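You operate a simulated robot arm through the tools that you are given. There is no shell and no other tool. Be economical: measure what you need, move in short steps, check, and stop when the job is done.

Carry out the task below with a simulated two-armed robot. There is one attempt and no reset: what you move stays moved.

JOB
Brush the gear case top clean, then seal it with ring and cap.
Fine: brush back in its pot, rubber ring pushed down on the spigot, black cap pushed home. What is to be rubbed or washed off counts as gone when no trace of it is left.
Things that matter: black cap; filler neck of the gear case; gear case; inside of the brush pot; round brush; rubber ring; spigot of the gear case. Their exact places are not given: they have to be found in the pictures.

It is judged by the outcome, as a careful person would: the job done as asked, and still so three seconds after it is handed in. It fails if anything else is knocked over, pushed out of place, dropped, spilled or broken. A push-on lid holds only when it is set on centred and level and pressed home; a screw cap is set on level and turned clockwise until tight.

ROBOT AND FRAMES
Two 7-joint arms with fingered hands on one trunk, on a base that drives. Base frame: it is fixed to the floor where the robot stands at the start and does not move with it; the origin is under the middle of the robot, x ahead of it, y to its left, z up; the surface under the hand at the start is at about z = 85. Readings come in cm, degrees, newtons and seconds.
The left shoulder is at the start at [7, 14.2, 118.9], the right one opposite. With the tool pointing down near the work surface each hand reaches from about 40 to 80 cm from the robot's upright axis, wherever it stands, measured 20 degrees to its own side. Places, roughly: filler neck of the gear case [70, -10, 90]; gear case [60, -10, 90]; inside of the brush pot [70, 10, 90]; spigot of the gear case [70, 0, 90]. Payload 3.6 kg a hand.
Tool frame (each hand has its own): the origin (TCP) lies between the finger pads and is the grasp point; the fingertips stand 2.5 cm ahead of it; z points along the fingers, y is the line along which they close. Largest opening 8.8 cm; the body of the gripper starts 2.9 cm behind the TCP. The gripper is a hand of 5 fingers: y runs from the thumb to the fingers, the wrist lies at [-1.3, -9.7, -16.2] in the tool frame, and closing takes about 1.5 s.
Orientation is that of the tool frame in the base frame, as a unit quaternion [w, x, y, z]. With the fingers straight down and the wrist toward the robot, the tool's x, y and z point along [0, 1, 0], [1, 0, 0] and [0, 0, -1] of the base frame.

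CONTROLS
- The arms move only by the tool jog_arm. It takes "left_motion", "right_motion" or both (then of equal length, played together; a hand with none holds still); each is a list that holds one entry, the list of rows, each a list of 7 numbers: the finger opening in cm, from 0 to 8.8, then the shift along the base's x, y, z in units of 25 mm (1.0 is 25 mm), then the turn, a rotation vector about the base's x, y, z in units of 8 degrees (1.0 is 8 degrees). In form: [[[fingers, tx, ty, tz, rx, ry, rz], ...]]. A call has 1 to 8 rows; each row shifts and turns the commanded pose from where the row before left it. A call with a number of a shift or a turn outside -1 to 1 is refused whole. Rows are played at 5 a second. More than 5 cm and 8.6 degrees between two rows, or a gripper value outside its range, and nothing of the call is played. A pose out of reach is approached as far as the arm can. The call stops where the force on the tool passes 40 N (or 10 N more than at its start, if that is more) or the arm is blocked; 0.2 s more then pass. The fingers move at their own pace (about 7.2 cm/s each) and stop on an object; they squeeze with about 21 N. The grip force told is the motor's: it shows also when the fingers shut on nothing. Time passes only in rows, and 0.2 s behind the last, so rows that do not move let the fingers close. It gives the time, the measured TCP pose, the force on the tool (base axes), the opening and the grip force at its end, in the units of the frame above (readings bear some noise), with the torque about the TCP (base axes, N m) and any sound that the robot's microphone picked up.
- Cameras (640 x 400 px; columns grow to the right, rows downward): "scene" is now at [14.02, -0.4, 142.33]; the picture's right is [-0.05, -1.00, 0.00], its down [-0.52, 0.03, -0.85] and it looks along [0.85, -0.05, -0.52] (base axes); focal length 282 px, centre (320, 200). "left" rides on the left gripper at [-5.9, -7.9, -10.5] in its tool frame; the picture's right is [-0.73, -0.32, 0.61], its down [0.62, -0.68, 0.38] and it looks along [0.29, 0.66, 0.70] (tool axes); focal length 234 px, centre (320, 200). "right" rides on the right gripper at [5.9, -7.9, -10.5] in its tool frame; the picture's right is [-0.73, 0.32, -0.61], its down [-0.62, -0.68, 0.38] and it looks along [-0.29, 0.66, 0.70] (tool axes); focal length 234 px, centre (320, 200).
- grab_frame(camera): a new picture of that camera. It takes no simulated time.
- lift_body(by): slides the trunk up (or, below 0, down) by that many cm; the arms and the scene camera ride with it, the base frame stays. It gives what a move gives, with no picture.
- roll_base(legs): drives the robot by 1 to 6 legs, each [ahead, left, turn to the left] in cm, cm and degrees, along the robot's own axes; the way and the turn of a leg run together, so that a leg with both is an arc; at most 150 cm and 180 degrees a leg. The arms and the cameras ride along, it lands a little off, and it stops where it bumps. It gives what a move gives.
- grasp_type(shape, hand): the hand has 5 fingers and takes this shape, open, in about a second: jaw (thumb against the fingers, like two jaws); tri (thumb and two fingers); tip (a fingertip pinch); poke (one finger out to press); point (the index stretched); flat (the hand flat); cup (the hand cupped); fist (a fist). The gripper value then closes the fingers along that shape, each until it touches; the sizes above hold for jaw. It gives what a move gives, with no picture.
- head_to(pan, tilt): turns the head with the scene camera to pan (to the left, within 86 degrees either way) and tilt (down, from -29 to 69), counted from straight ahead of the robot. It gives what a move gives.
- probe_pixels(camera, pixels): there is no depth. For up to 12 entries [column, row, z] of the newest picture of that camera ("zoom" is the newest enlarged one), the place [x, y] in the base frame at which the ray of that pixel passes the height z, good to about 0.3 cm. It takes no simulated time.
- inspect(camera, box): a new picture of the part [left, top, right, bottom] of that camera's present view, enlarged. It takes no simulated time.
- sign_off(): hands the job in; it is judged then, once.

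Go step by step. Measure first, check grasps and placings, and put right what went wrong. The budget is 80 turns and 62 pictures, counting those below and the enlarged ones. Unless the task says otherwise, let go and move clear before handing in, and close with one line.

The tools are called after "Call:" as name(argument=value, ...) on one line, values as JSON. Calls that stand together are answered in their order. jog_arm: Moves the arms, as the interface text tells. Its arguments: {"type":"object","properties":{"left_motion":{"type":"array","items":{"type":"array","items":{"type":"array","items":{"type":"number"}}}},"right_motion":{"type":"array","items":{"type":"array","items":{"type":"array","items":{"type":"number"}}}}},"required":[]} The other tools are called the same way: lift_body (by) slides the trunk up or down; grasp_type (shape, hand) gives the hand a shape; roll_base (legs) drives the base; head_to (pan, tilt) turns the head that bears the scene camera; grab_frame (camera) takes a picture; probe_pixels (camera, pixels) gives the place at which the rays of pixels pass given heights; inspect (camera, box) takes an enlarged picture of a part of a camera's view; sign_off () hands the job in.

At the start:

```text
clock: 0.0
left_tcp_pos: [52.29, 25.32, 126.35]
left_tcp_rot: [0.0, 0.706, 0.708, 0.0]
left_contact_force: [-0.2, 0.1, -0.5]
left_moment: [-0.02, -0.01, -0.03]
left_width: 8.77
left_gripper_force: 0.1
left_shape: jaw
right_tcp_pos: [48.92, -28.86, 128.6]
right_tcp_rot: [-0.001, 0.706, 0.708, 0.0]
right_contact_force: [0.5, 0.1, 1.4]
right_moment: [0.0, 0.02, 0.0]
right_width: 8.77
right_gripper_force: 0.1
right_shape: jaw
trunk travel left (down, up): [-72.5, 21.5]
robot x, y, heading: [-0.06, -0.08, -0.2]
head pan, tilt: [-3.1, 31.6]
```

scene: 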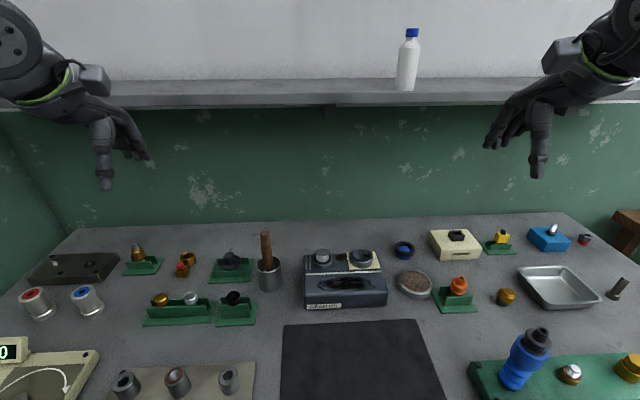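
right: 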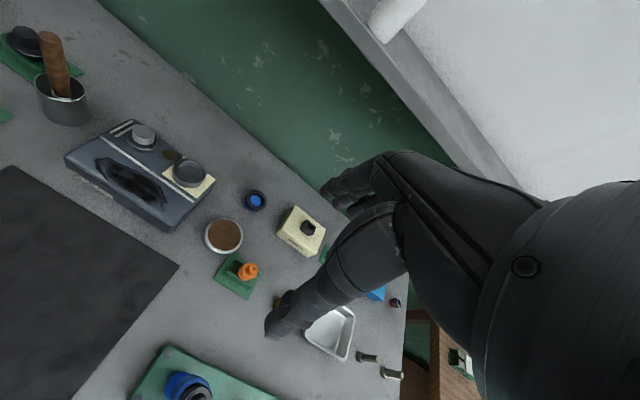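
left: 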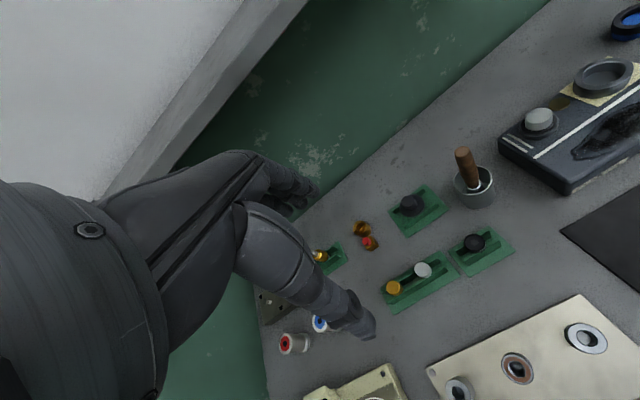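

The scene shows the gear case around (345,280), the brush in its pot at (268,270), and several candidate caps and rings. I'll zoom in on them.

Call:
inspect(camera="scene", box=[250, 220, 410, 320])

Call:
inspect(camera="scene", box=[110, 230, 290, 342])

Call:
inspect(camera="scene", box=[380, 215, 620, 365])

```text
4.00 times, centred on (330, 270) of scene
```

zoom: 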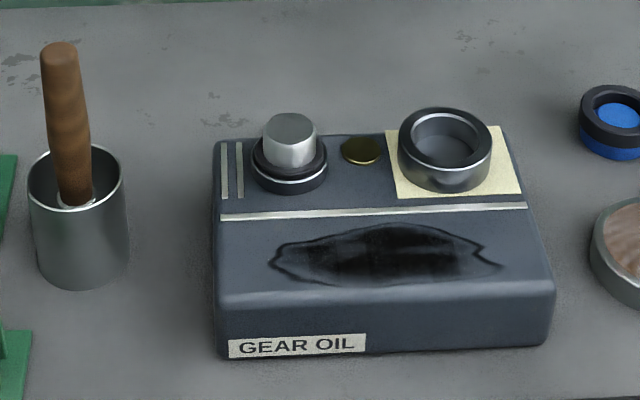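

```text
3.56 times, centred on (200, 286) of scene
```

zoom: 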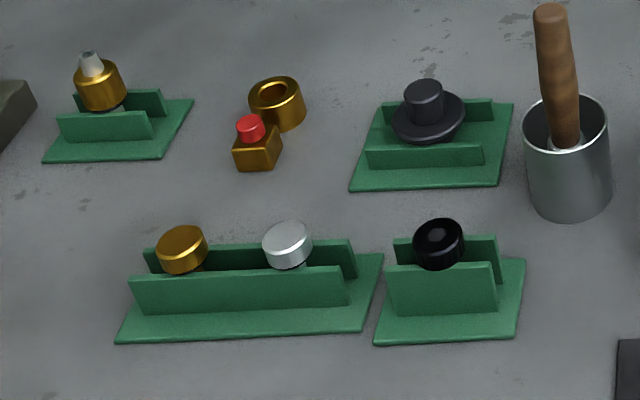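

```text
2.67 times, centred on (500, 290) of scene
```

zoom: 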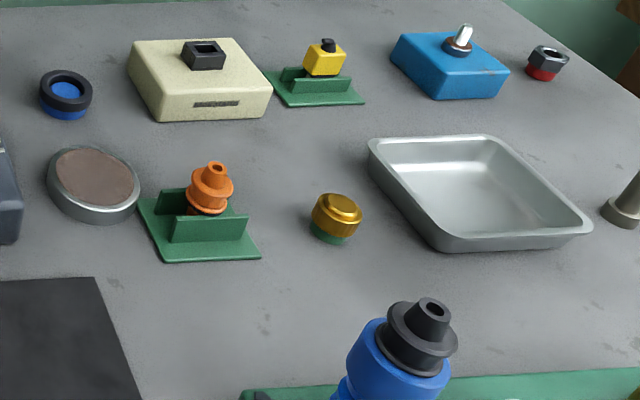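

I need to tell the ring and the cap apart, so I'm zooming closer on the candidates at (232,298), (230,258) and (404,250).

Call:
inspect(camera="scene", box=[205, 240, 269, 330])

Call:
inspect(camera="scene", box=[380, 232, 444, 272])

Call:
inspect(camera="left", box=[380, 140, 540, 270])

```text
4.44 times, centred on (237, 285) of scene
```

zoom: 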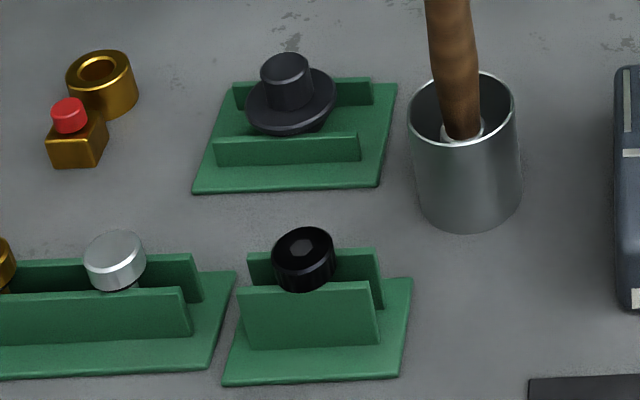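

```text
10.00 times, centred on (412, 252) of scene
```

zoom: 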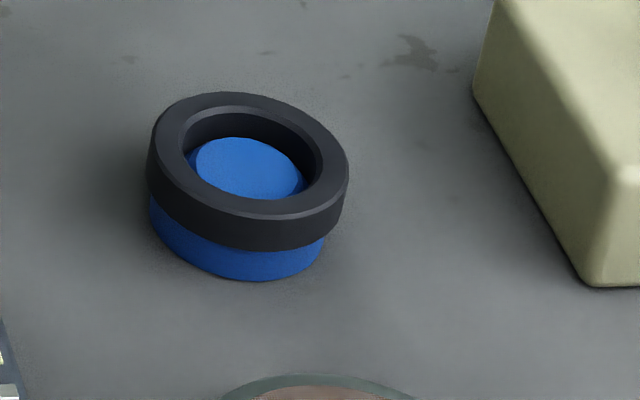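

```text
3.08 times, centred on (460, 205) of left
```

zoom: 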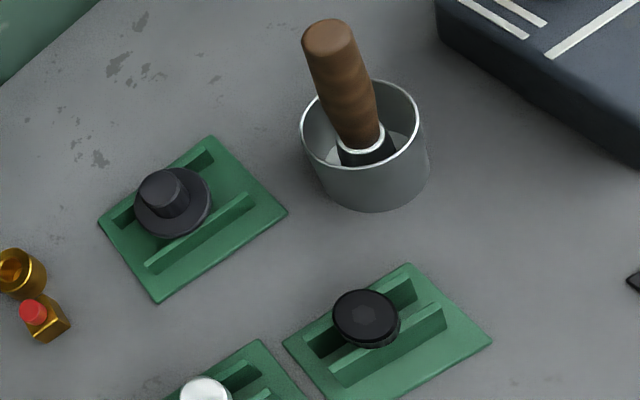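

The ring on the blue stand at (404,250) is the rubber ring. The knobbed, flanged cap at (230,258) looks sized for the filler neck, while the hex-topped one is smaller. Next I'll probe positions.

Call:
grab_frame(camera="scene")

Call:
probe_pixels(camera="scene", pixels=[[258, 290, 85], [281, 290, 85], [305, 308, 85], [388, 304, 85], [209, 283, 85], [246, 283, 85], [404, 258, 85], [395, 258, 85], [415, 258, 85], [305, 253, 90], [382, 251, 90], [388, 291, 90]])

Call:
inspect(camera="right", box=[60, 100, 280, 240])

```text
52 pictures are left
```

scene: 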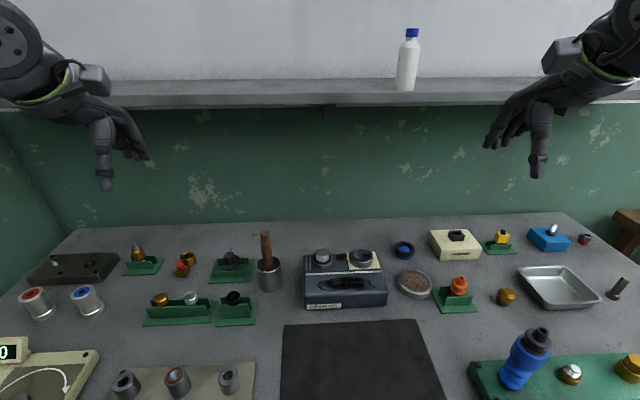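

```text
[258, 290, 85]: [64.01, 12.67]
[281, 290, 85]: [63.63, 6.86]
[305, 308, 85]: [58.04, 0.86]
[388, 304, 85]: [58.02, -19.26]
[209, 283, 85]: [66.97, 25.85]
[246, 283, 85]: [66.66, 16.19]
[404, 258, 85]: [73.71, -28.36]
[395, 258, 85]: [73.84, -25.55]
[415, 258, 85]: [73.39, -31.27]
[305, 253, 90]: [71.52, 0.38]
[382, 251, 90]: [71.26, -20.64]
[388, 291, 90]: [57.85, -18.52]
```

```text
2.86 times, centred on (170, 170) of right
```

zoom: 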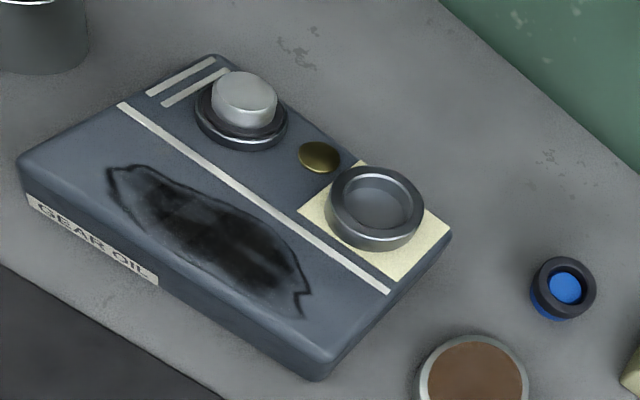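

I'll triangulate the handle top, hat knob, ring, spigot and neck using the hand cameras along with the scene camera.

Call:
probe_pixels(camera="scene", pixels=[[266, 233, 100], [266, 233, 104], [229.2, 254.6, 88], [229.2, 254.6, 92], [404.8, 248, 87], [404.8, 248, 90], [322.5, 251.2, 92], [322.5, 251.2, 95], [361.5, 254.5, 91], [361.5, 254.5, 94], [316, 284, 90], [376, 286, 90]])

Call:
grab_frame(camera="left")

Call:
probe_pixels(camera="left", pixels=[[462.5, 153, 100], [462.5, 153, 104], [408.9, 199.4, 88], [408.9, 199.4, 92]])

Call:
grab_frame(camera="right")

Call:
probe_pixels(camera="right", pixels=[[255.9, 200, 87], [255.9, 200, 90], [143.7, 135, 92], [143.7, 135, 95], [189, 168.2, 91], [189, 168.2, 94]])

```text
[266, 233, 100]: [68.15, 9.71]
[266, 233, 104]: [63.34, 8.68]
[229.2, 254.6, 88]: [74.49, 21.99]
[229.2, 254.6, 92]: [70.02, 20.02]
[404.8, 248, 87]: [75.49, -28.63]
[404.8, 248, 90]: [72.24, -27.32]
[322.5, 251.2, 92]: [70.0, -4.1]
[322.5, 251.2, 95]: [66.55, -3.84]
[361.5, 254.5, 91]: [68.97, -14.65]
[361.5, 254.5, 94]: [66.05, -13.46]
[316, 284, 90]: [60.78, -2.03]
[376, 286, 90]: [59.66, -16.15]
```

```text
50 pictures are left
```

left: 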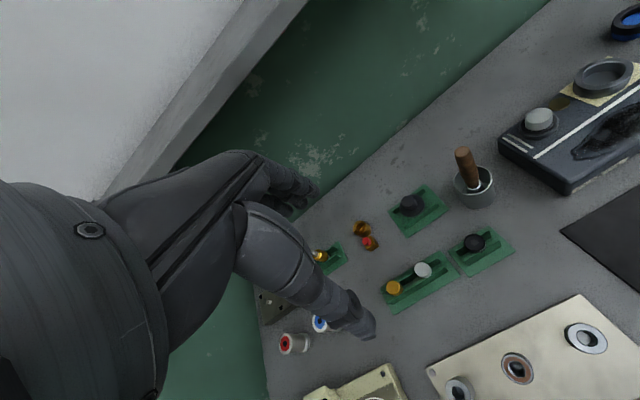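

```text
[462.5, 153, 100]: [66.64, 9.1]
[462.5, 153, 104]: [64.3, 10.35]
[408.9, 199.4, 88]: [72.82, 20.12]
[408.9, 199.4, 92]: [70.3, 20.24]
```

```text
49 pictures are left
```

right: 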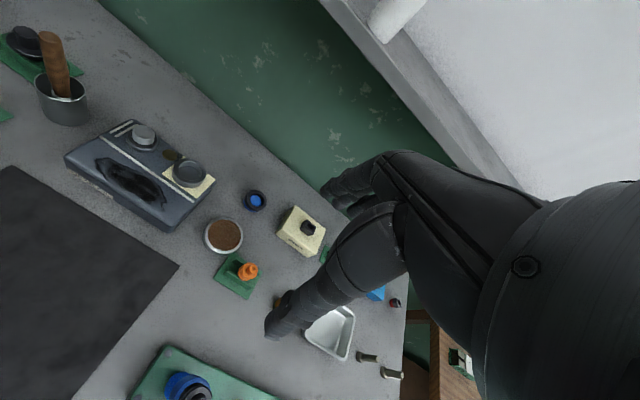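

```text
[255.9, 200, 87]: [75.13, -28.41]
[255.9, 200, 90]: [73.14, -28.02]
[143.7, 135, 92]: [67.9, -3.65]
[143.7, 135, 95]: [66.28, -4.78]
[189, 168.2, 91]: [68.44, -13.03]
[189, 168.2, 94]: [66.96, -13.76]
```

The handle top is at about (65.2, 9.3, 102.5), ring top at (74.5, -28.3, 88), and hat knob top at (70.6, 20.2, 91.4). I'll bring the left hand above the brush and look again.

Call:
jog_arm(left_motion=[[[8.8, 0.737, -0.914, -0.82, 0, 0, 0], [8.8, 0.737, -0.914, -0.82, 0, 0, 0], [8.8, 0.737, -0.914, -0.82, 0, 0, 0], [8.8, 0.737, -0.914, -0.82, 0, 0, 0], [8.8, 0.737, -0.914, -0.82, 0, 0, 0], [8.8, 0.737, -0.914, -0.82, 0, 0, 0], [8.8, 0.737, -0.914, -0.82, 0, 0, 0], [8.8, 0, 0, 0, 0, 0, 0]]])

Call:
grab_frame(camera="left")

Call:
inspect(camera="scene", box=[210, 180, 370, 280])

```text
clock: 1.8
left_tcp_pos: [61.97, 12.91, 112.2]
left_tcp_rot: [0.001, 0.707, 0.707, 0.0]
left_contact_force: [-0.7, -0.8, -0.1]
left_moment: [0.0, 0.0, -0.01]
left_width: 8.77
left_gripper_force: 0.0
left_shape: jaw
left hand out of reach, approached as far as the arm can: row 6, 7
right_tcp_pos: [48.82, -28.96, 128.51]
right_tcp_rot: [0.0, 0.706, 0.708, -0.001]
right_contact_force: [0.7, 1.3, 0.4]
right_moment: [0.01, -0.02, 0.01]
right_width: 8.77
right_gripper_force: 0.1
right_shape: jaw
trunk travel left (down, up): [-72.5, 21.5]
robot x, y, heading: [-0.14, 0.04, 0.2]
head pan, tilt: [-3.1, 31.6]
```

```text
48 pictures are left
```

left: 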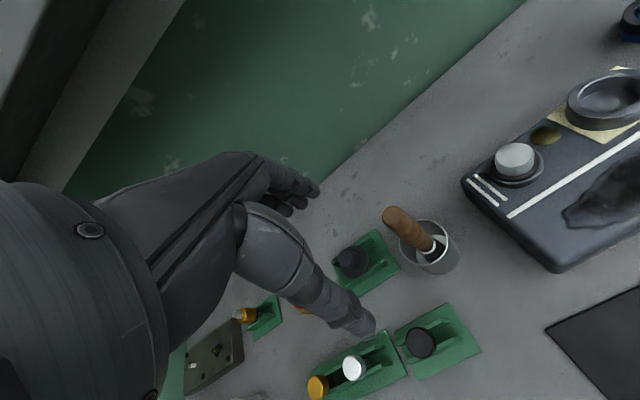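

```text
4.00 times, centred on (290, 230) of scene
```

zoom: 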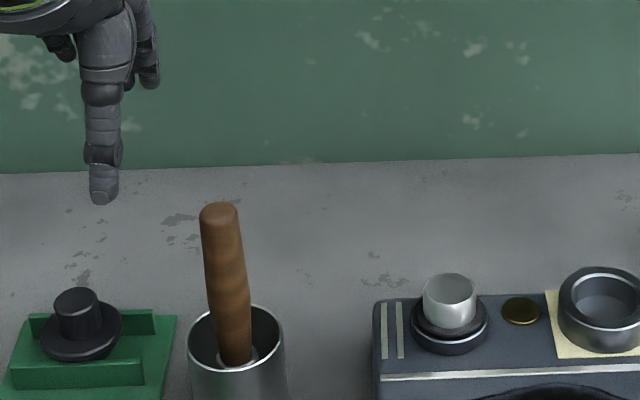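

The left hand stopped short at this height, probably on wrist flexion with the shoulder too low. Raising the trunk should extend the downward reach.

Call:
lift_body(by=15)

Call:
jog_arm(left_motion=[[[8.8, 0.2, -0.2, -1, 0, 0, 0], [8.8, 0.2, -0.2, -1, 0, 0, 0], [8.8, 0.2, -0.2, -1, 0, 0, 0], [8.8, 0.2, -0.3, -1, 0, 0, 0], [8.8, 0.25, -0.3, -1, 0, 0, 0], [8.8, 0.25, -0.3, -1, 0, 0, 0], [8.8, 0, 0, 0, 0, 0, 0]]])

Call:
grab_frame(camera="left")

Call:
grab_frame(camera="scene")

```text
clock: 3.5
left_tcp_pos: [61.96, 12.85, 126.97]
left_tcp_rot: [0.002, 0.707, 0.708, 0.001]
left_contact_force: [0.0, -0.5, -0.3]
left_moment: [0.01, 0.04, 0.03]
left_width: 8.75
left_gripper_force: 0.0
left_shape: jaw
right_tcp_pos: [48.91, -28.93, 143.56]
right_tcp_rot: [0.001, 0.707, 0.707, -0.001]
right_contact_force: [0.1, 0.3, -0.3]
right_moment: [0.0, -0.02, -0.01]
right_width: 8.75
right_gripper_force: 0.1
right_shape: jaw
trunk travel left (down, up): [-87.5, 6.5]
robot x, y, heading: [0.04, -0.09, 0.1]
head pan, tilt: [-3.1, 31.6]
```

```text
clock: 5.2
left_tcp_pos: [59.84, 15.05, 114.4]
left_tcp_rot: [0.002, 0.708, 0.707, 0.0]
left_contact_force: [0.8, 0.2, 0.3]
left_moment: [0.0, 0.0, -0.02]
left_width: 8.79
left_gripper_force: 0.0
left_shape: jaw
left hand out of reach, approached as far as the arm can: row 1, 2, 3, 4, 5, 6
right_tcp_pos: [48.87, -28.94, 143.43]
right_tcp_rot: [-0.001, 0.707, 0.707, 0.0]
right_contact_force: [1.1, 0.0, -0.3]
right_moment: [0.02, 0.02, -0.02]
right_width: 8.76
right_gripper_force: 0.1
right_shape: jaw
trunk travel left (down, up): [-87.5, 6.5]
robot x, y, heading: [0.28, -0.12, -0.1]
head pan, tilt: [-3.1, 31.6]
```

```text
46 pictures are left
```

left: 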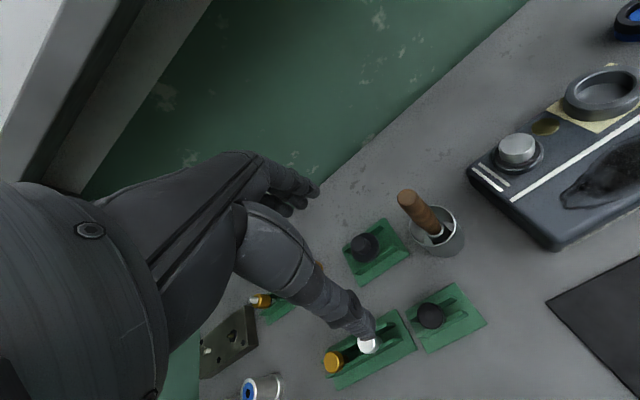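

```text
45 pictures are left
```

scene: 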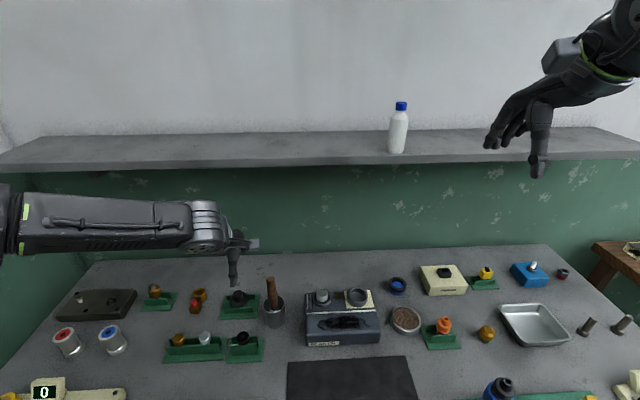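

The limit looks like it comes from reaching across the body, since the left hand was pushed toward y=15. I'll look down to see the table's front edge before repositioning the base.

Call:
head_to(pan=0, tilt=60)

Call:
grab_frame(camera="scene")

```text
clock: 6.1
left_tcp_pos: [59.79, 15.01, 114.54]
left_tcp_rot: [0.001, 0.707, 0.707, -0.001]
left_contact_force: [0.1, 0.3, 0.0]
left_moment: [-0.01, 0.02, 0.02]
left_width: 8.75
left_gripper_force: 0.0
left_shape: jaw
right_tcp_pos: [48.74, -28.85, 143.53]
right_tcp_rot: [0.0, 0.706, 0.708, 0.0]
right_contact_force: [-0.6, 0.8, -0.4]
right_moment: [0.02, 0.01, 0.02]
right_width: 8.77
right_gripper_force: 0.0
right_shape: jaw
trunk travel left (down, up): [-87.5, 6.5]
robot x, y, heading: [0.2, -0.31, -0.0]
head pan, tilt: [0.0, 60.0]
```

```text
44 pictures are left
```

scene: 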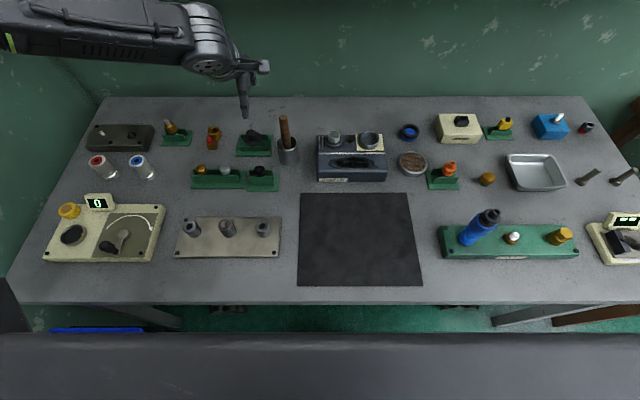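

The table's front edge is at row ~302 and my own body is below row 335. I'll probe those, plus better object positions from this view.

Call:
probe_pixels(camera="scene", pixels=[[320, 302, 85], [320, 335, 85], [320, 335, 60], [288, 162, 85], [283, 118, 102], [253, 134, 91], [409, 128, 88], [334, 135, 95], [369, 138, 92], [331, 162, 90], [371, 162, 90]])

Call:
inspect(camera="scene", box=[230, 100, 430, 225])

```text
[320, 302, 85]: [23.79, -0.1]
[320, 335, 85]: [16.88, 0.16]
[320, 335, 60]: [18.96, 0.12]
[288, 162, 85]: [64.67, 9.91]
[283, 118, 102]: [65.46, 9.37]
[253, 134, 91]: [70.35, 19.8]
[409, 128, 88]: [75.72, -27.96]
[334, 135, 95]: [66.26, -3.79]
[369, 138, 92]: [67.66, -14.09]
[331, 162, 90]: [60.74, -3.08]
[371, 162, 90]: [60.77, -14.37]
```

```text
3.20 times, centred on (330, 162) of scene
```

zoom: 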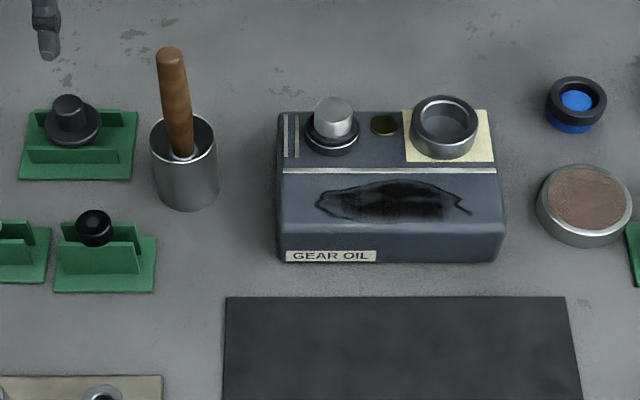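

The table edge is at x≈24, so there's little forward room. I'll turn the robot right about 22° so the brush and case fall in the left arm's good sector.

Call:
roll_base(legs=[[0, 0, -22]])

```text
clock: 7.7
left_tcp_pos: [61.24, -9.04, 114.45]
left_tcp_rot: [0.001, 0.831, 0.556, -0.001]
left_contact_force: [0.4, -0.6, -0.6]
left_moment: [0.0, -0.01, -0.02]
left_width: 8.75
left_gripper_force: 0.1
left_shape: jaw
right_tcp_pos: [34.05, -45.2, 143.61]
right_tcp_rot: [-0.001, 0.831, 0.557, 0.0]
right_contact_force: [-0.1, 0.5, -0.8]
right_moment: [0.0, -0.01, 0.0]
right_width: 8.78
right_gripper_force: 0.0
right_shape: jaw
trunk travel left (down, up): [-87.5, 6.5]
robot x, y, heading: [0.23, 0.14, -22.6]
head pan, tilt: [0.0, 60.0]
```

The turn landed at -22.6°. Now I'm moving the left hand to above the handle at (65.3, 9.4), staying high.

Call:
jog_arm(left_motion=[[[8.8, 0.2, 0.92, -0.1, 0, 0, 0], [8.8, 0.2, 0.92, -0.1, 0, 0, 0], [8.8, 0.2, 0.92, -0.1, 0, 0, 0], [8.8, 0.2, 0.92, -0.1, 0, 0, 0], [8.8, 0.2, 0.92, -0.1, 0, 0, 0], [8.8, 0.2, 0.92, -0.1, 0, 0, 0], [8.8, 0.2, 0.92, -0.1, 0, 0, 0], [8.8, 0.2, 0.92, -0.1, 0, 0, 0]]])

Call:
head_to(pan=25, tilt=55)

Call:
grab_frame(camera="scene")

Call:
grab_frame(camera="left")

```text
clock: 9.5
left_tcp_pos: [65.02, 9.14, 112.51]
left_tcp_rot: [0.003, 0.831, 0.556, 0.0]
left_contact_force: [-0.1, -0.1, -0.2]
left_moment: [0.03, -0.02, 0.0]
left_width: 8.79
left_gripper_force: 0.1
left_shape: jaw
right_tcp_pos: [34.03, -45.23, 143.54]
right_tcp_rot: [-0.001, 0.831, 0.556, 0.0]
right_contact_force: [-1.1, -0.1, -0.7]
right_moment: [-0.01, 0.0, -0.01]
right_width: 8.76
right_gripper_force: 0.1
right_shape: jaw
trunk travel left (down, up): [-87.5, 6.5]
robot x, y, heading: [0.26, 0.11, -22.6]
head pan, tilt: [0.0, 60.0]
```

```text
clock: 10.3
left_tcp_pos: [65.05, 9.14, 112.44]
left_tcp_rot: [0.002, 0.832, 0.555, 0.0]
left_contact_force: [-1.0, 0.7, -0.3]
left_moment: [-0.01, -0.05, 0.02]
left_width: 8.79
left_gripper_force: 0.1
left_shape: jaw
right_tcp_pos: [34.07, -45.38, 143.5]
right_tcp_rot: [0.0, 0.831, 0.556, 0.0]
right_contact_force: [0.2, 1.2, 0.3]
right_moment: [0.02, -0.03, 0.01]
right_width: 8.79
right_gripper_force: 0.1
right_shape: jaw
trunk travel left (down, up): [-87.5, 6.5]
robot x, y, heading: [-0.1, -0.02, -22.7]
head pan, tilt: [25.0, 55.0]
```

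```text
42 pictures are left
```

scene: 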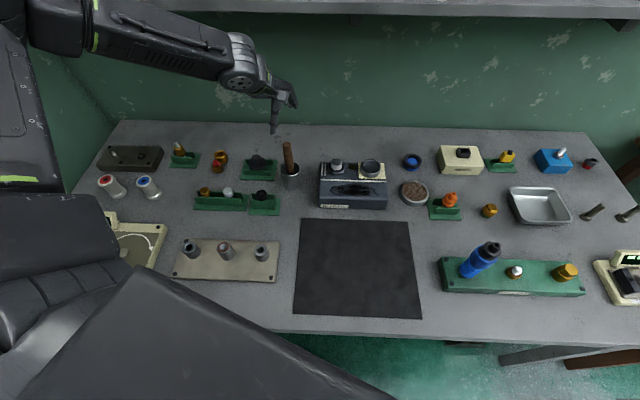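

```text
41 pictures are left
```

left: 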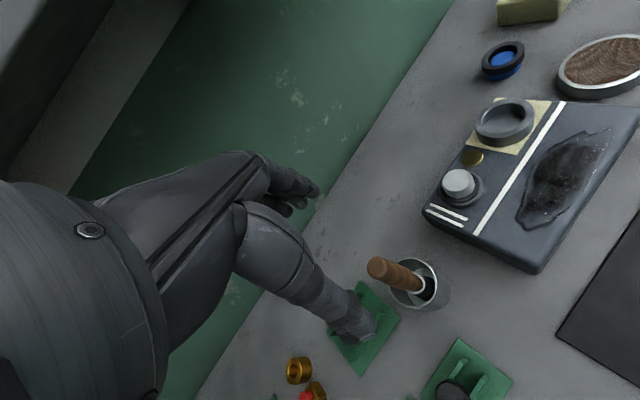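

Projecting the tool axis into the left image puts a point 10 cm ahead of the TCP at (382,267), and the handle top is at (380,266). It's well aligned, so I'll descend to z≈100 and close.

Call:
jog_arm(left_motion=[[[8.8, 0, 0.02, -1, 0, 0, 0], [8.8, 0, 0.02, -1, 0, 0, 0], [8.8, 0, 0.02, -1, 0, 0, 0], [8.8, 0, 0.02, -1, 0, 0, 0], [8.8, 0, 0, -1, 0, 0, 0], [8.8, 0, 0, 0, 0, 0, 0]]])

Call:
jog_arm(left_motion=[[[4, 0, 0, 0, 0, 0, 0], [2, 0, 0, 0, 0, 0, 0], [0, 0, 0, 0, 0, 0, 0], [0, 0, 0, 0, 0, 0, 0], [0, 0, 0, 0, 0, 0, 0], [0, 0, 0, 0, 0, 0, 0], [0, 0, 0, 0, 0, 0, 0], [0, 0, 0, 0, 0, 0, 0]]])

Call:
grab_frame(camera="left")

```text
clock: 11.8
left_tcp_pos: [64.93, 9.7, 100.4]
left_tcp_rot: [0.002, 0.831, 0.556, 0.0]
left_contact_force: [-0.6, 0.0, 0.4]
left_moment: [0.02, 0.01, 0.01]
left_width: 8.78
left_gripper_force: 0.0
left_shape: jaw
left hand out of reach, approached as far as the arm can: row 5
right_tcp_pos: [34.03, -45.29, 143.66]
right_tcp_rot: [0.0, 0.831, 0.556, 0.0]
right_contact_force: [-0.2, 1.0, 0.4]
right_moment: [-0.01, -0.02, 0.0]
right_width: 8.78
right_gripper_force: 0.0
right_shape: jaw
trunk travel left (down, up): [-87.5, 6.5]
robot x, y, heading: [-0.04, 0.22, -22.8]
head pan, tilt: [25.0, 55.0]
```

```text
clock: 13.6
left_tcp_pos: [64.92, 9.58, 100.45]
left_tcp_rot: [0.002, 0.831, 0.556, 0.001]
left_contact_force: [0.2, -0.1, 0.5]
left_moment: [0.01, 0.0, 0.0]
left_width: 1.68
left_gripper_force: 21.3
left_shape: jaw
right_tcp_pos: [34.07, -45.46, 143.55]
right_tcp_rot: [-0.001, 0.831, 0.556, 0.0]
right_contact_force: [0.5, 0.6, 0.5]
right_moment: [-0.02, 0.01, -0.01]
right_width: 8.79
right_gripper_force: 0.0
right_shape: jaw
trunk travel left (down, up): [-87.5, 6.5]
robot x, y, heading: [-0.1, -0.18, -22.6]
head pan, tilt: [25.0, 55.0]
```

```text
40 pictures are left
```

left: 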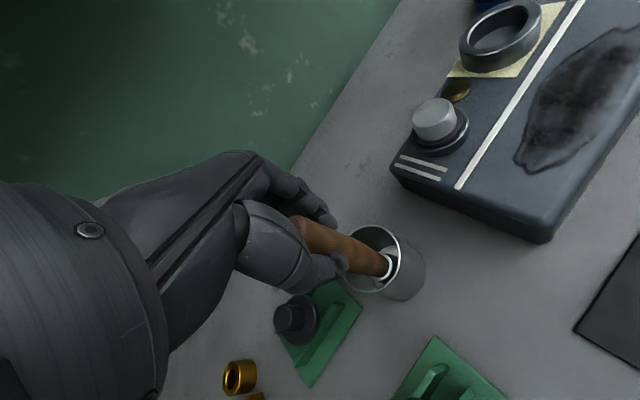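

The brush is gripped at 1.68 cm. I'll lift it straight up 12.5 cm and check the bristle end.

Call:
jog_arm(left_motion=[[[0, 0, 0, 1, 0, 0, 0], [0, 0, 0, 1, 0, 0, 0], [0, 0, 0, 1, 0, 0, 0], [0, 0, 0, 1, 0, 0, 0], [0, 0, 0, 1, 0, 0, 0], [0, 0, 0, 0, 0, 0, 0]]])

Call:
grab_frame(camera="left")

Call:
inspect(camera="scene", box=[220, 70, 420, 220])

```text
clock: 14.9
left_tcp_pos: [64.96, 9.55, 112.92]
left_tcp_rot: [0.001, 0.832, 0.555, 0.0]
left_contact_force: [-0.4, 0.0, -0.1]
left_moment: [-0.01, 0.04, -0.01]
left_width: 1.66
left_gripper_force: 21.1
left_shape: jaw
right_tcp_pos: [34.07, -45.39, 143.61]
right_tcp_rot: [-0.001, 0.831, 0.556, -0.001]
right_contact_force: [0.4, -0.4, -0.5]
right_moment: [-0.01, -0.01, 0.01]
right_width: 8.79
right_gripper_force: 0.1
right_shape: jaw
trunk travel left (down, up): [-87.5, 6.5]
robot x, y, heading: [-0.18, -0.38, -22.6]
head pan, tilt: [25.0, 55.0]
```

```text
39 pictures are left
```

left: 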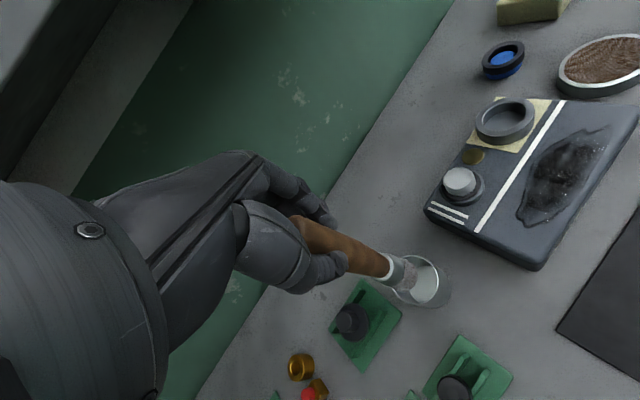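

```text
2.67 times, centred on (320, 145) of scene
```

zoom: 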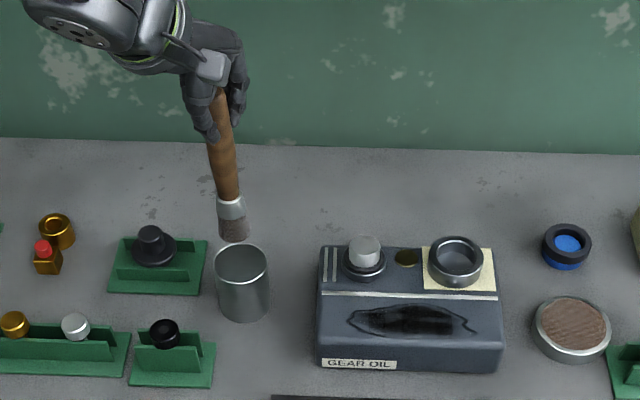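

The brush came out cleanly, with its bristle end at about scene (288,158). I'll probe the bristle end and the smear outline.

Call:
probe_pixels(camera="scene", pixels=[[288, 160, 98], [329, 190, 90], [379, 194, 90], [355, 183.5, 90], [355, 197, 90], [340, 184, 90], [373, 188, 90], [320, 180, 90], [387, 180, 90], [321, 197, 90], [388, 198, 90]])

Call:
inspect(camera="left", box=[280, 180, 460, 310])

Call:
inspect(camera="scene", box=[315, 155, 395, 210])

```text
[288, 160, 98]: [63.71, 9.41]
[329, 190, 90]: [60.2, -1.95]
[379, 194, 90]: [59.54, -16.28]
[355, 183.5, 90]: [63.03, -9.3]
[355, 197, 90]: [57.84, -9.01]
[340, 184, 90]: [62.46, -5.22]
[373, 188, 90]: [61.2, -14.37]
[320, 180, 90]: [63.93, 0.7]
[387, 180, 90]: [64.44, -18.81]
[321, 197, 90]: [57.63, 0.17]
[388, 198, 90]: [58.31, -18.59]
```

```text
3.08 times, centred on (370, 245) of left
```

zoom: 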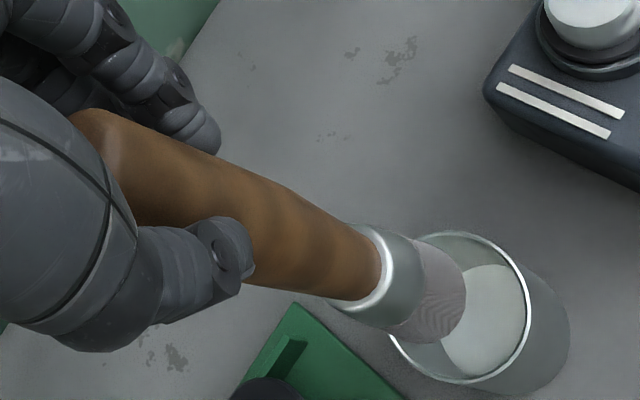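

```text
7.27 times, centred on (355, 182) of scene
```

zoom: 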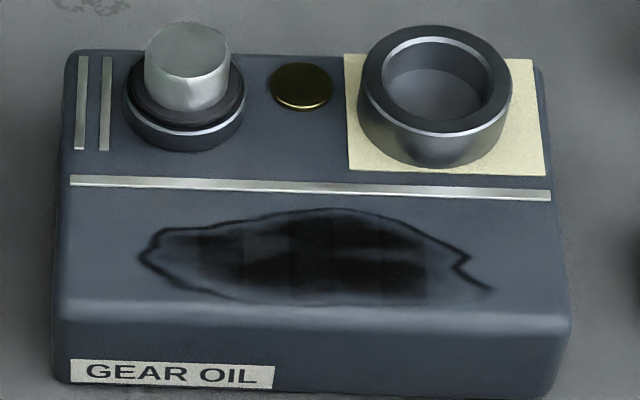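

The smear covers x≈58–63 and y≈-2 to -16.5. For comfortable left-arm reach along all of it, I'll raise the brush a little and turn 15° further right.

Call:
jog_arm(left_motion=[[[0, 0, 0, 1, 0, 0, 0], [0, 0, 0, 0.5, 0, 0, 0]]])

Call:
roll_base(legs=[[0, 0, -15]])

Call:
head_to(pan=33, tilt=55)

Call:
inspect(camera="scene", box=[220, 70, 420, 220])

```text
clock: 15.6
left_tcp_pos: [64.97, 9.57, 116.73]
left_tcp_rot: [0.001, 0.832, 0.555, 0.0]
left_contact_force: [0.5, 0.4, -1.3]
left_moment: [0.03, 0.02, 0.02]
left_width: 1.72
left_gripper_force: 20.9
left_shape: jaw
right_tcp_pos: [34.02, -45.31, 143.69]
right_tcp_rot: [-0.001, 0.831, 0.556, 0.0]
right_contact_force: [-0.8, 0.1, -0.8]
right_moment: [-0.01, 0.03, 0.02]
right_width: 8.77
right_gripper_force: 0.0
right_shape: jaw
trunk travel left (down, up): [-87.5, 6.5]
robot x, y, heading: [0.01, -0.19, -22.4]
head pan, tilt: [25.0, 55.0]
```

```text
clock: 16.9
left_tcp_pos: [65.31, -7.84, 116.56]
left_tcp_rot: [0.002, 0.897, 0.441, 0.0]
left_contact_force: [0.8, -0.4, -1.1]
left_moment: [-0.01, -0.03, 0.02]
left_width: 1.69
left_gripper_force: 21.0
left_shape: jaw
right_tcp_pos: [21.08, -52.61, 143.51]
right_tcp_rot: [-0.001, 0.898, 0.44, 0.0]
right_contact_force: [0.6, 1.0, 0.4]
right_moment: [-0.01, -0.01, 0.03]
right_width: 8.77
right_gripper_force: 0.1
right_shape: jaw
trunk travel left (down, up): [-87.5, 6.5]
robot x, y, heading: [0.15, 0.04, -37.7]
head pan, tilt: [25.0, 55.0]
```

```text
clock: 17.5
left_tcp_pos: [65.23, -7.91, 116.59]
left_tcp_rot: [0.002, 0.898, 0.441, -0.001]
left_contact_force: [0.9, 0.1, -1.3]
left_moment: [0.04, 0.02, 0.0]
left_width: 1.68
left_gripper_force: 21.2
left_shape: jaw
right_tcp_pos: [21.02, -52.83, 143.51]
right_tcp_rot: [-0.001, 0.897, 0.441, 0.0]
right_contact_force: [0.8, 0.0, 0.6]
right_moment: [0.05, 0.03, 0.01]
right_width: 8.78
right_gripper_force: 0.0
right_shape: jaw
trunk travel left (down, up): [-87.5, 6.5]
robot x, y, heading: [0.13, -0.18, -37.7]
head pan, tilt: [33.0, 55.0]
```

```text
2.67 times, centred on (320, 145) of scene
```

zoom: 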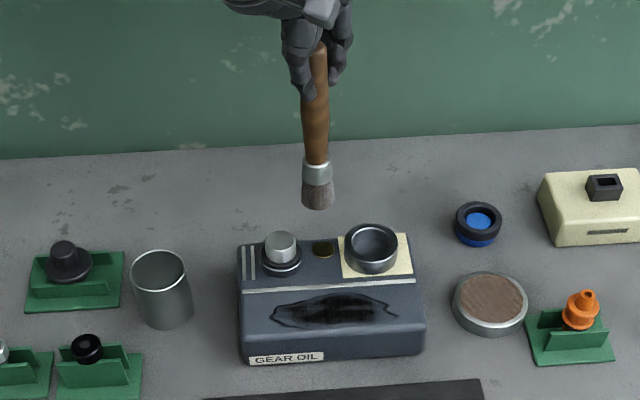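

Now I'll move the bristles over the smear's left end and descend to about 1.5 cm above contact.

Call:
jog_arm(left_motion=[[[0, -0.68, 0.88, 0, 0, 0, 0], [0, -0.68, 0.88, 0, 0, 0, 0], [0, 0, 0, -1, 0, 0, 0], [0, 0, 0, -1, 0, 0, 0], [0, 0, 0, -1, 0, 0, 0], [0, 0, 0, -0.8, 0, 0, 0], [0, 0, 0, 0, 0, 0, 0]]])

Call:
inspect(camera="scene", box=[270, 105, 430, 215])

Call:
grab_frame(camera="left")

```text
clock: 19.1
left_tcp_pos: [61.77, -3.5, 107.3]
left_tcp_rot: [0.001, 0.898, 0.44, -0.001]
left_contact_force: [0.3, -0.6, -1.7]
left_moment: [0.04, -0.02, 0.01]
left_width: 1.65
left_gripper_force: 21.0
left_shape: jaw
right_tcp_pos: [21.1, -52.79, 143.51]
right_tcp_rot: [0.0, 0.897, 0.441, 0.0]
right_contact_force: [0.3, 1.1, 0.4]
right_moment: [0.01, 0.02, 0.0]
right_width: 8.75
right_gripper_force: 0.1
right_shape: jaw
trunk travel left (down, up): [-87.5, 6.5]
robot x, y, heading: [-0.3, -0.33, -37.9]
head pan, tilt: [33.0, 55.0]
```

```text
3.64 times, centred on (350, 160) of scene
```

zoom: 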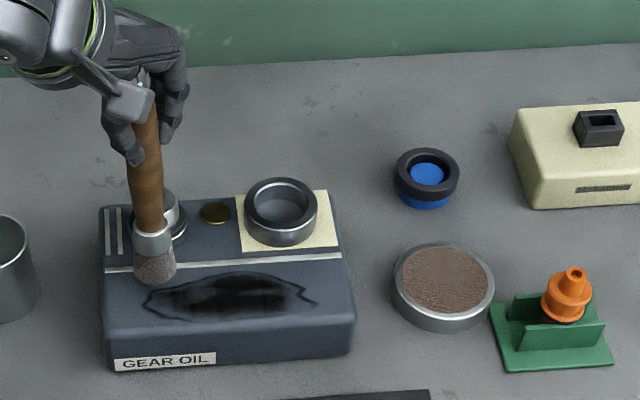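

```text
33 pictures are left
```

left: 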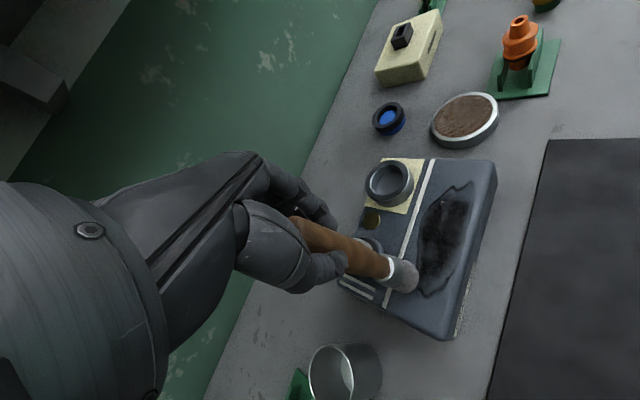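

The bristles are just above the smear's left end. I'll descend gently to find contact.

Call:
jog_arm(left_motion=[[[0, 0, 0, -0.25, 0, 0, 0], [0, 0, 0, -0.25, 0, 0, 0], [0, 0, 0, -0.2, 0, 0, 0], [0, 0, 0, -0.2, 0, 0, 0], [0, 0, 0, 0, 0, 0, 0]]])

```text
clock: 20.3
left_tcp_pos: [61.62, -3.52, 105.34]
left_tcp_rot: [0.004, 0.898, 0.44, 0.001]
left_contact_force: [-1.7, -1.9, 18.6]
left_moment: [-0.03, -0.04, -0.03]
left_width: 1.78
left_gripper_force: 21.0
left_shape: jaw
right_tcp_pos: [20.66, -52.78, 143.58]
right_tcp_rot: [0.0, 0.898, 0.441, 0.0]
right_contact_force: [-0.3, -0.1, 0.9]
right_moment: [0.02, 0.02, 0.03]
right_width: 8.75
right_gripper_force: 0.0
right_shape: jaw
trunk travel left (down, up): [-87.5, 6.5]
robot x, y, heading: [-0.18, 0.14, -38.0]
head pan, tilt: [33.0, 55.0]
```

Contact is at 18.6 N, so I'll ease off slightly and sweep along the smear toward -y.

Call:
jog_arm(left_motion=[[[0, 0, 0.2, 0.12, 0, 0, 0], [0, 0, -0.8, 0, 0, 0, 0], [0, 0, -0.8, 0, 0, 0, 0], [0, 0, -0.8, 0, 0, 0, 0], [0, 0, -0.8, 0, 0, 0, 0], [0, 0, -0.8, 0, 0, 0, 0], [0, 0, -0.8, 0, 0, 0, 0], [0, 0, -0.8, 0, 0, 0, 0]]])

Call:
inspect(camera="scene", box=[270, 105, 430, 215])

```text
clock: 22.1
left_tcp_pos: [61.8, -17.01, 105.32]
left_tcp_rot: [0.001, 0.898, 0.44, 0.0]
left_contact_force: [0.5, 0.2, 0.5]
left_moment: [0.16, -0.02, -0.01]
left_width: 1.77
left_gripper_force: 20.5
left_shape: jaw
right_tcp_pos: [20.96, -52.89, 143.5]
right_tcp_rot: [0.0, 0.898, 0.441, 0.0]
right_contact_force: [0.0, 0.5, 0.2]
right_moment: [0.03, -0.01, 0.0]
right_width: 8.76
right_gripper_force: 0.0
right_shape: jaw
trunk travel left (down, up): [-87.5, 6.5]
robot x, y, heading: [0.01, -0.15, -37.4]
head pan, tilt: [33.0, 55.0]
```

```text
3.64 times, centred on (350, 160) of scene
```

zoom: 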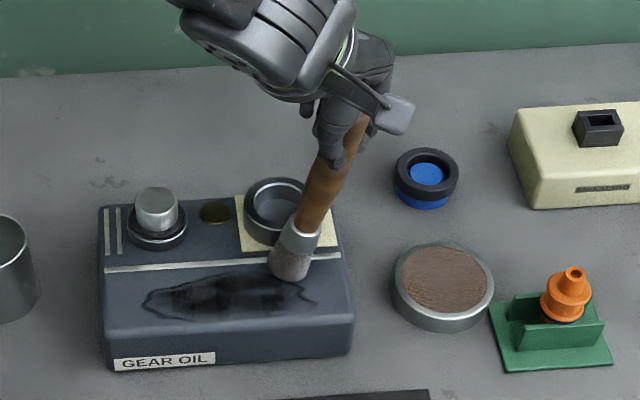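

The first pass faded the smear, but the brush pivoted in my fingers and trailed. I'll sweep back with slightly more pressure on a line nearer the front.

Call:
jog_arm(left_motion=[[[0, -0.3, 0.6, -0.12, 0, 0, 0], [0, -0.2, 0.8, 0, 0, 0, 0], [0, 0, 0.8, 0, 0, 0, 0], [0, 0, 0.8, 0, 0, 0, 0], [0, 0, 0.8, 0, 0, 0, 0], [0, 0, 0.8, 0, 0, 0, 0], [0, 0, 0.8, 0, 0, 0, 0], [0, 0, 0.8, 0, 0, 0, 0]]])

Call:
jog_arm(left_motion=[[[0, -0.2, -0.6, 0, 0, 0, 0], [0, -0.1, -0.8, 0, 0, 0, 0], [0, -0.1, -0.8, 0, 0, 0, 0], [0, 0, -0.8, 0, 0, 0, 0], [0, 0, -0.8, 0, 0, 0, 0], [0, 0, -0.8, 0, 0, 0, 0], [0, 0, -0.8, 0, 0, 0, 0], [0, 0, -0.8, 0, 0, 0, 0]]])

Call:
inspect(camera="scene", box=[270, 105, 430, 215])

```text
clock: 23.9
left_tcp_pos: [60.69, -1.36, 104.87]
left_tcp_rot: [0.002, 0.898, 0.44, -0.001]
left_contact_force: [-0.5, 0.1, 0.0]
left_moment: [0.0, 0.0, 0.02]
left_width: 1.32
left_gripper_force: 21.0
left_shape: jaw
right_tcp_pos: [20.94, -52.58, 143.62]
right_tcp_rot: [0.0, 0.898, 0.44, 0.0]
right_contact_force: [-0.6, -0.1, -0.2]
right_moment: [-0.03, 0.04, 0.02]
right_width: 8.78
right_gripper_force: 0.2
right_shape: jaw
trunk travel left (down, up): [-87.5, 6.5]
robot x, y, heading: [0.22, -0.14, -37.6]
head pan, tilt: [33.0, 55.0]
```

```text
clock: 25.7
left_tcp_pos: [59.65, -17.11, 104.99]
left_tcp_rot: [0.001, 0.898, 0.44, 0.0]
left_contact_force: [0.6, -0.9, 0.5]
left_moment: [0.02, 0.0, -0.03]
left_width: 1.31
left_gripper_force: 20.7
left_shape: jaw
right_tcp_pos: [20.92, -52.9, 143.67]
right_tcp_rot: [0.0, 0.898, 0.441, 0.0]
right_contact_force: [0.5, 0.0, -0.2]
right_moment: [-0.02, -0.02, 0.0]
right_width: 8.77
right_gripper_force: 0.0
right_shape: jaw
trunk travel left (down, up): [-87.5, 6.5]
robot x, y, heading: [-0.0, 0.14, -37.5]
head pan, tilt: [33.0, 55.0]
```

```text
3.64 times, centred on (350, 160) of scene
```

zoom: 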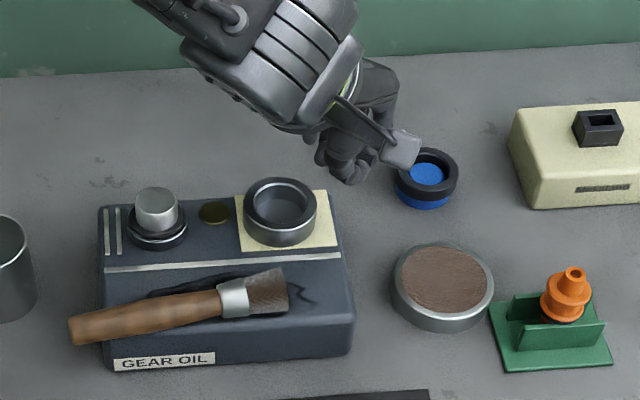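

The brush slipped out and now lies on the case top, handle toward the front left (zoom (75,332) to bristles (285,285)). I'll regrasp it with the right hand across all the fingers, a firmer hold. First I raise the left hand, turn back left and lower the trunk.

Call:
jog_arm(left_motion=[[[2, 0, 0, 1, 0, 0, 0], [2, 0, 0, 1, 0, 0, 0], [2, 0, 0, 1, 0, 0, 0], [2, 0, 0, 1, 0, 0, 0], [2, 0, 0, 1, 0, 0, 0], [2, 0, 0, 1, 0, 0, 0], [2, 0, 0, 1, 0, 0, 0], [2, 0, 0, 1, 0, 0, 0]]])

Call:
roll_base(legs=[[0, 0, 47]])

Call:
lift_body(by=-12)

Call:
head_to(pan=-15, tilt=55)

Call:
grab_frame(camera="scene")

```text
clock: 27.5
left_tcp_pos: [59.34, -16.93, 125.13]
left_tcp_rot: [0.002, 0.897, 0.441, -0.001]
left_contact_force: [-1.4, 0.8, 0.7]
left_moment: [-0.01, 0.01, -0.04]
left_width: 2.0
left_gripper_force: 0.1
left_shape: jaw
right_tcp_pos: [20.89, -52.59, 143.55]
right_tcp_rot: [0.0, 0.898, 0.441, 0.0]
right_contact_force: [-0.4, 0.3, 0.5]
right_moment: [-0.01, 0.01, 0.01]
right_width: 8.76
right_gripper_force: 0.1
right_shape: jaw
trunk travel left (down, up): [-87.5, 6.5]
robot x, y, heading: [-0.09, 0.2, -37.8]
head pan, tilt: [33.0, 55.0]
```

```text
clock: 30.1
left_tcp_pos: [53.25, 31.58, 124.99]
left_tcp_rot: [0.001, 0.65, 0.76, 0.0]
left_contact_force: [0.2, 0.4, -0.7]
left_moment: [-0.01, 0.01, -0.04]
left_width: 2.01
left_gripper_force: 0.1
left_shape: jaw
right_tcp_pos: [52.73, -21.08, 143.53]
right_tcp_rot: [-0.001, 0.649, 0.761, 0.001]
right_contact_force: [-0.2, 0.8, 0.6]
right_moment: [-0.01, -0.02, 0.03]
right_width: 8.77
right_gripper_force: 0.1
right_shape: jaw
trunk travel left (down, up): [-87.5, 6.5]
robot x, y, heading: [0.11, -0.15, 8.8]
head pan, tilt: [33.0, 55.0]
```

```text
clock: 31.6
left_tcp_pos: [53.22, 31.58, 112.92]
left_tcp_rot: [0.001, 0.65, 0.76, 0.0]
left_contact_force: [0.6, -0.5, 0.0]
left_moment: [0.03, -0.01, 0.01]
left_width: 2.0
left_gripper_force: 0.1
left_shape: jaw
right_tcp_pos: [52.57, -20.98, 131.62]
right_tcp_rot: [0.0, 0.65, 0.76, 0.0]
right_contact_force: [0.6, 0.0, 0.4]
right_moment: [0.01, -0.01, -0.03]
right_width: 8.76
right_gripper_force: 0.1
right_shape: jaw
trunk travel left (down, up): [-75.5, 18.5]
robot x, y, heading: [-0.02, 0.09, 8.7]
head pan, tilt: [33.0, 55.0]
```

```text
clock: 32.7
left_tcp_pos: [53.19, 31.55, 112.89]
left_tcp_rot: [0.001, 0.65, 0.76, 0.0]
left_contact_force: [-0.1, 0.1, -0.6]
left_moment: [-0.01, 0.0, 0.02]
left_width: 1.98
left_gripper_force: 0.1
left_shape: jaw
right_tcp_pos: [52.74, -20.97, 131.59]
right_tcp_rot: [0.0, 0.65, 0.76, 0.0]
right_contact_force: [0.2, -0.4, -0.2]
right_moment: [0.01, 0.02, 0.02]
right_width: 8.76
right_gripper_force: 0.0
right_shape: jaw
trunk travel left (down, up): [-75.5, 18.5]
robot x, y, heading: [0.06, 0.06, 8.8]
head pan, tilt: [-15.0, 55.0]
```

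```text
30 pictures are left
```

scene: 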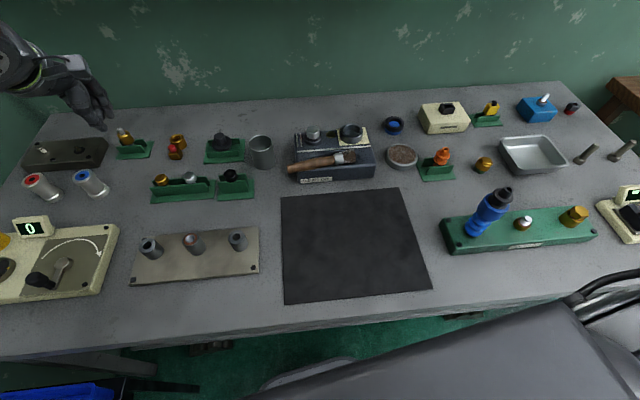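

Call:
inspect(camera="scene", box=[280, 115, 388, 190])

Call:
probe_pixels(camera="scene", pixels=[[288, 170, 90.8], [334, 160, 91.3], [356, 156, 91.3], [313, 132, 95], [351, 130, 92], [260, 140, 91], [260, 165, 85]])

```text
5.33 times, centred on (334, 152) of scene
```

zoom: 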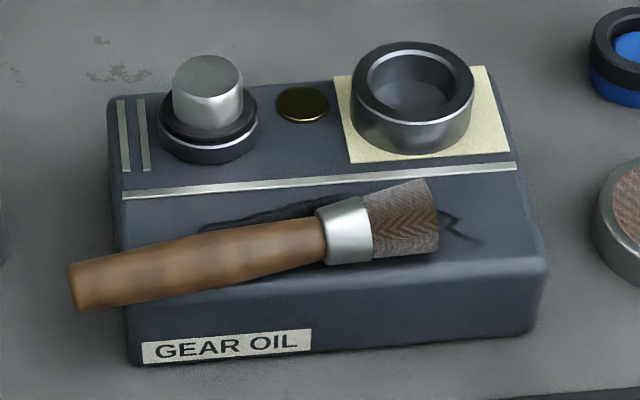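

```text
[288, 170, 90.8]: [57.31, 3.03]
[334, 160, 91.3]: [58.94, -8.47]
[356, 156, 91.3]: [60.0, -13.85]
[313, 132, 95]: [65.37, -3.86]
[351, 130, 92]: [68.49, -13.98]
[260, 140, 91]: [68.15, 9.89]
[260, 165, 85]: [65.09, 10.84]
```

The brush axis runs from (57.3, 3.0) to (60, -13.9), and the right hand's x axis is already parallel to it. I'll move the right hand above the handle's middle at (58.2, -2.8) with a 6 cm opening.

Call:
jog_arm(right_motion=[[[6, 0.275, 0.91, -1, 0, 0, 0], [6, 0.275, 0.91, -1, 0, 0, 0], [6, 0.275, 0.91, -1, 0, 0, 0], [6, 0.275, 0.91, -1, 0, 0, 0], [6, 0.275, 0.91, -1, 0, 0, 0], [6, 0.275, 0.91, -1, 0, 0, 0], [6, 0.275, 0.91, -1, 0, 0, 0], [6, 0.275, 0.91, -1, 0, 0, 0]]])

Call:
grab_frame(camera="right")

```text
clock: 34.5
left_tcp_pos: [53.53, 31.6, 112.88]
left_tcp_rot: [0.001, 0.65, 0.76, -0.001]
left_contact_force: [0.7, 1.0, -0.9]
left_moment: [-0.02, -0.02, 0.0]
left_width: 1.99
left_gripper_force: 0.0
left_shape: jaw
right_tcp_pos: [58.26, -2.63, 111.35]
right_tcp_rot: [-0.002, 0.65, 0.76, -0.001]
right_contact_force: [0.2, 0.9, 0.5]
right_moment: [0.01, 0.0, 0.02]
right_width: 6.02
right_gripper_force: 0.0
right_shape: jaw
trunk travel left (down, up): [-75.5, 18.5]
robot x, y, heading: [-0.1, -0.15, 8.7]
head pan, tilt: [-15.0, 55.0]
```

```text
28 pictures are left
```

right: 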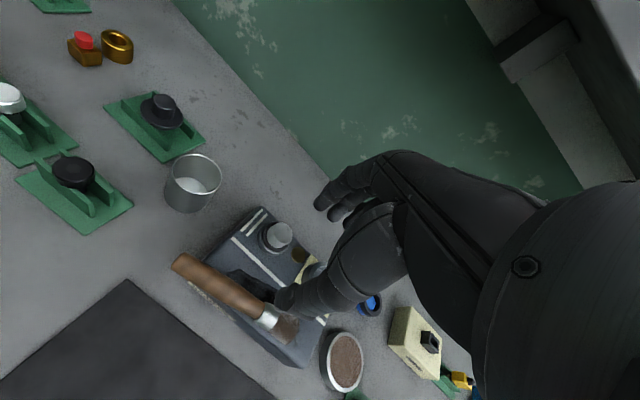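

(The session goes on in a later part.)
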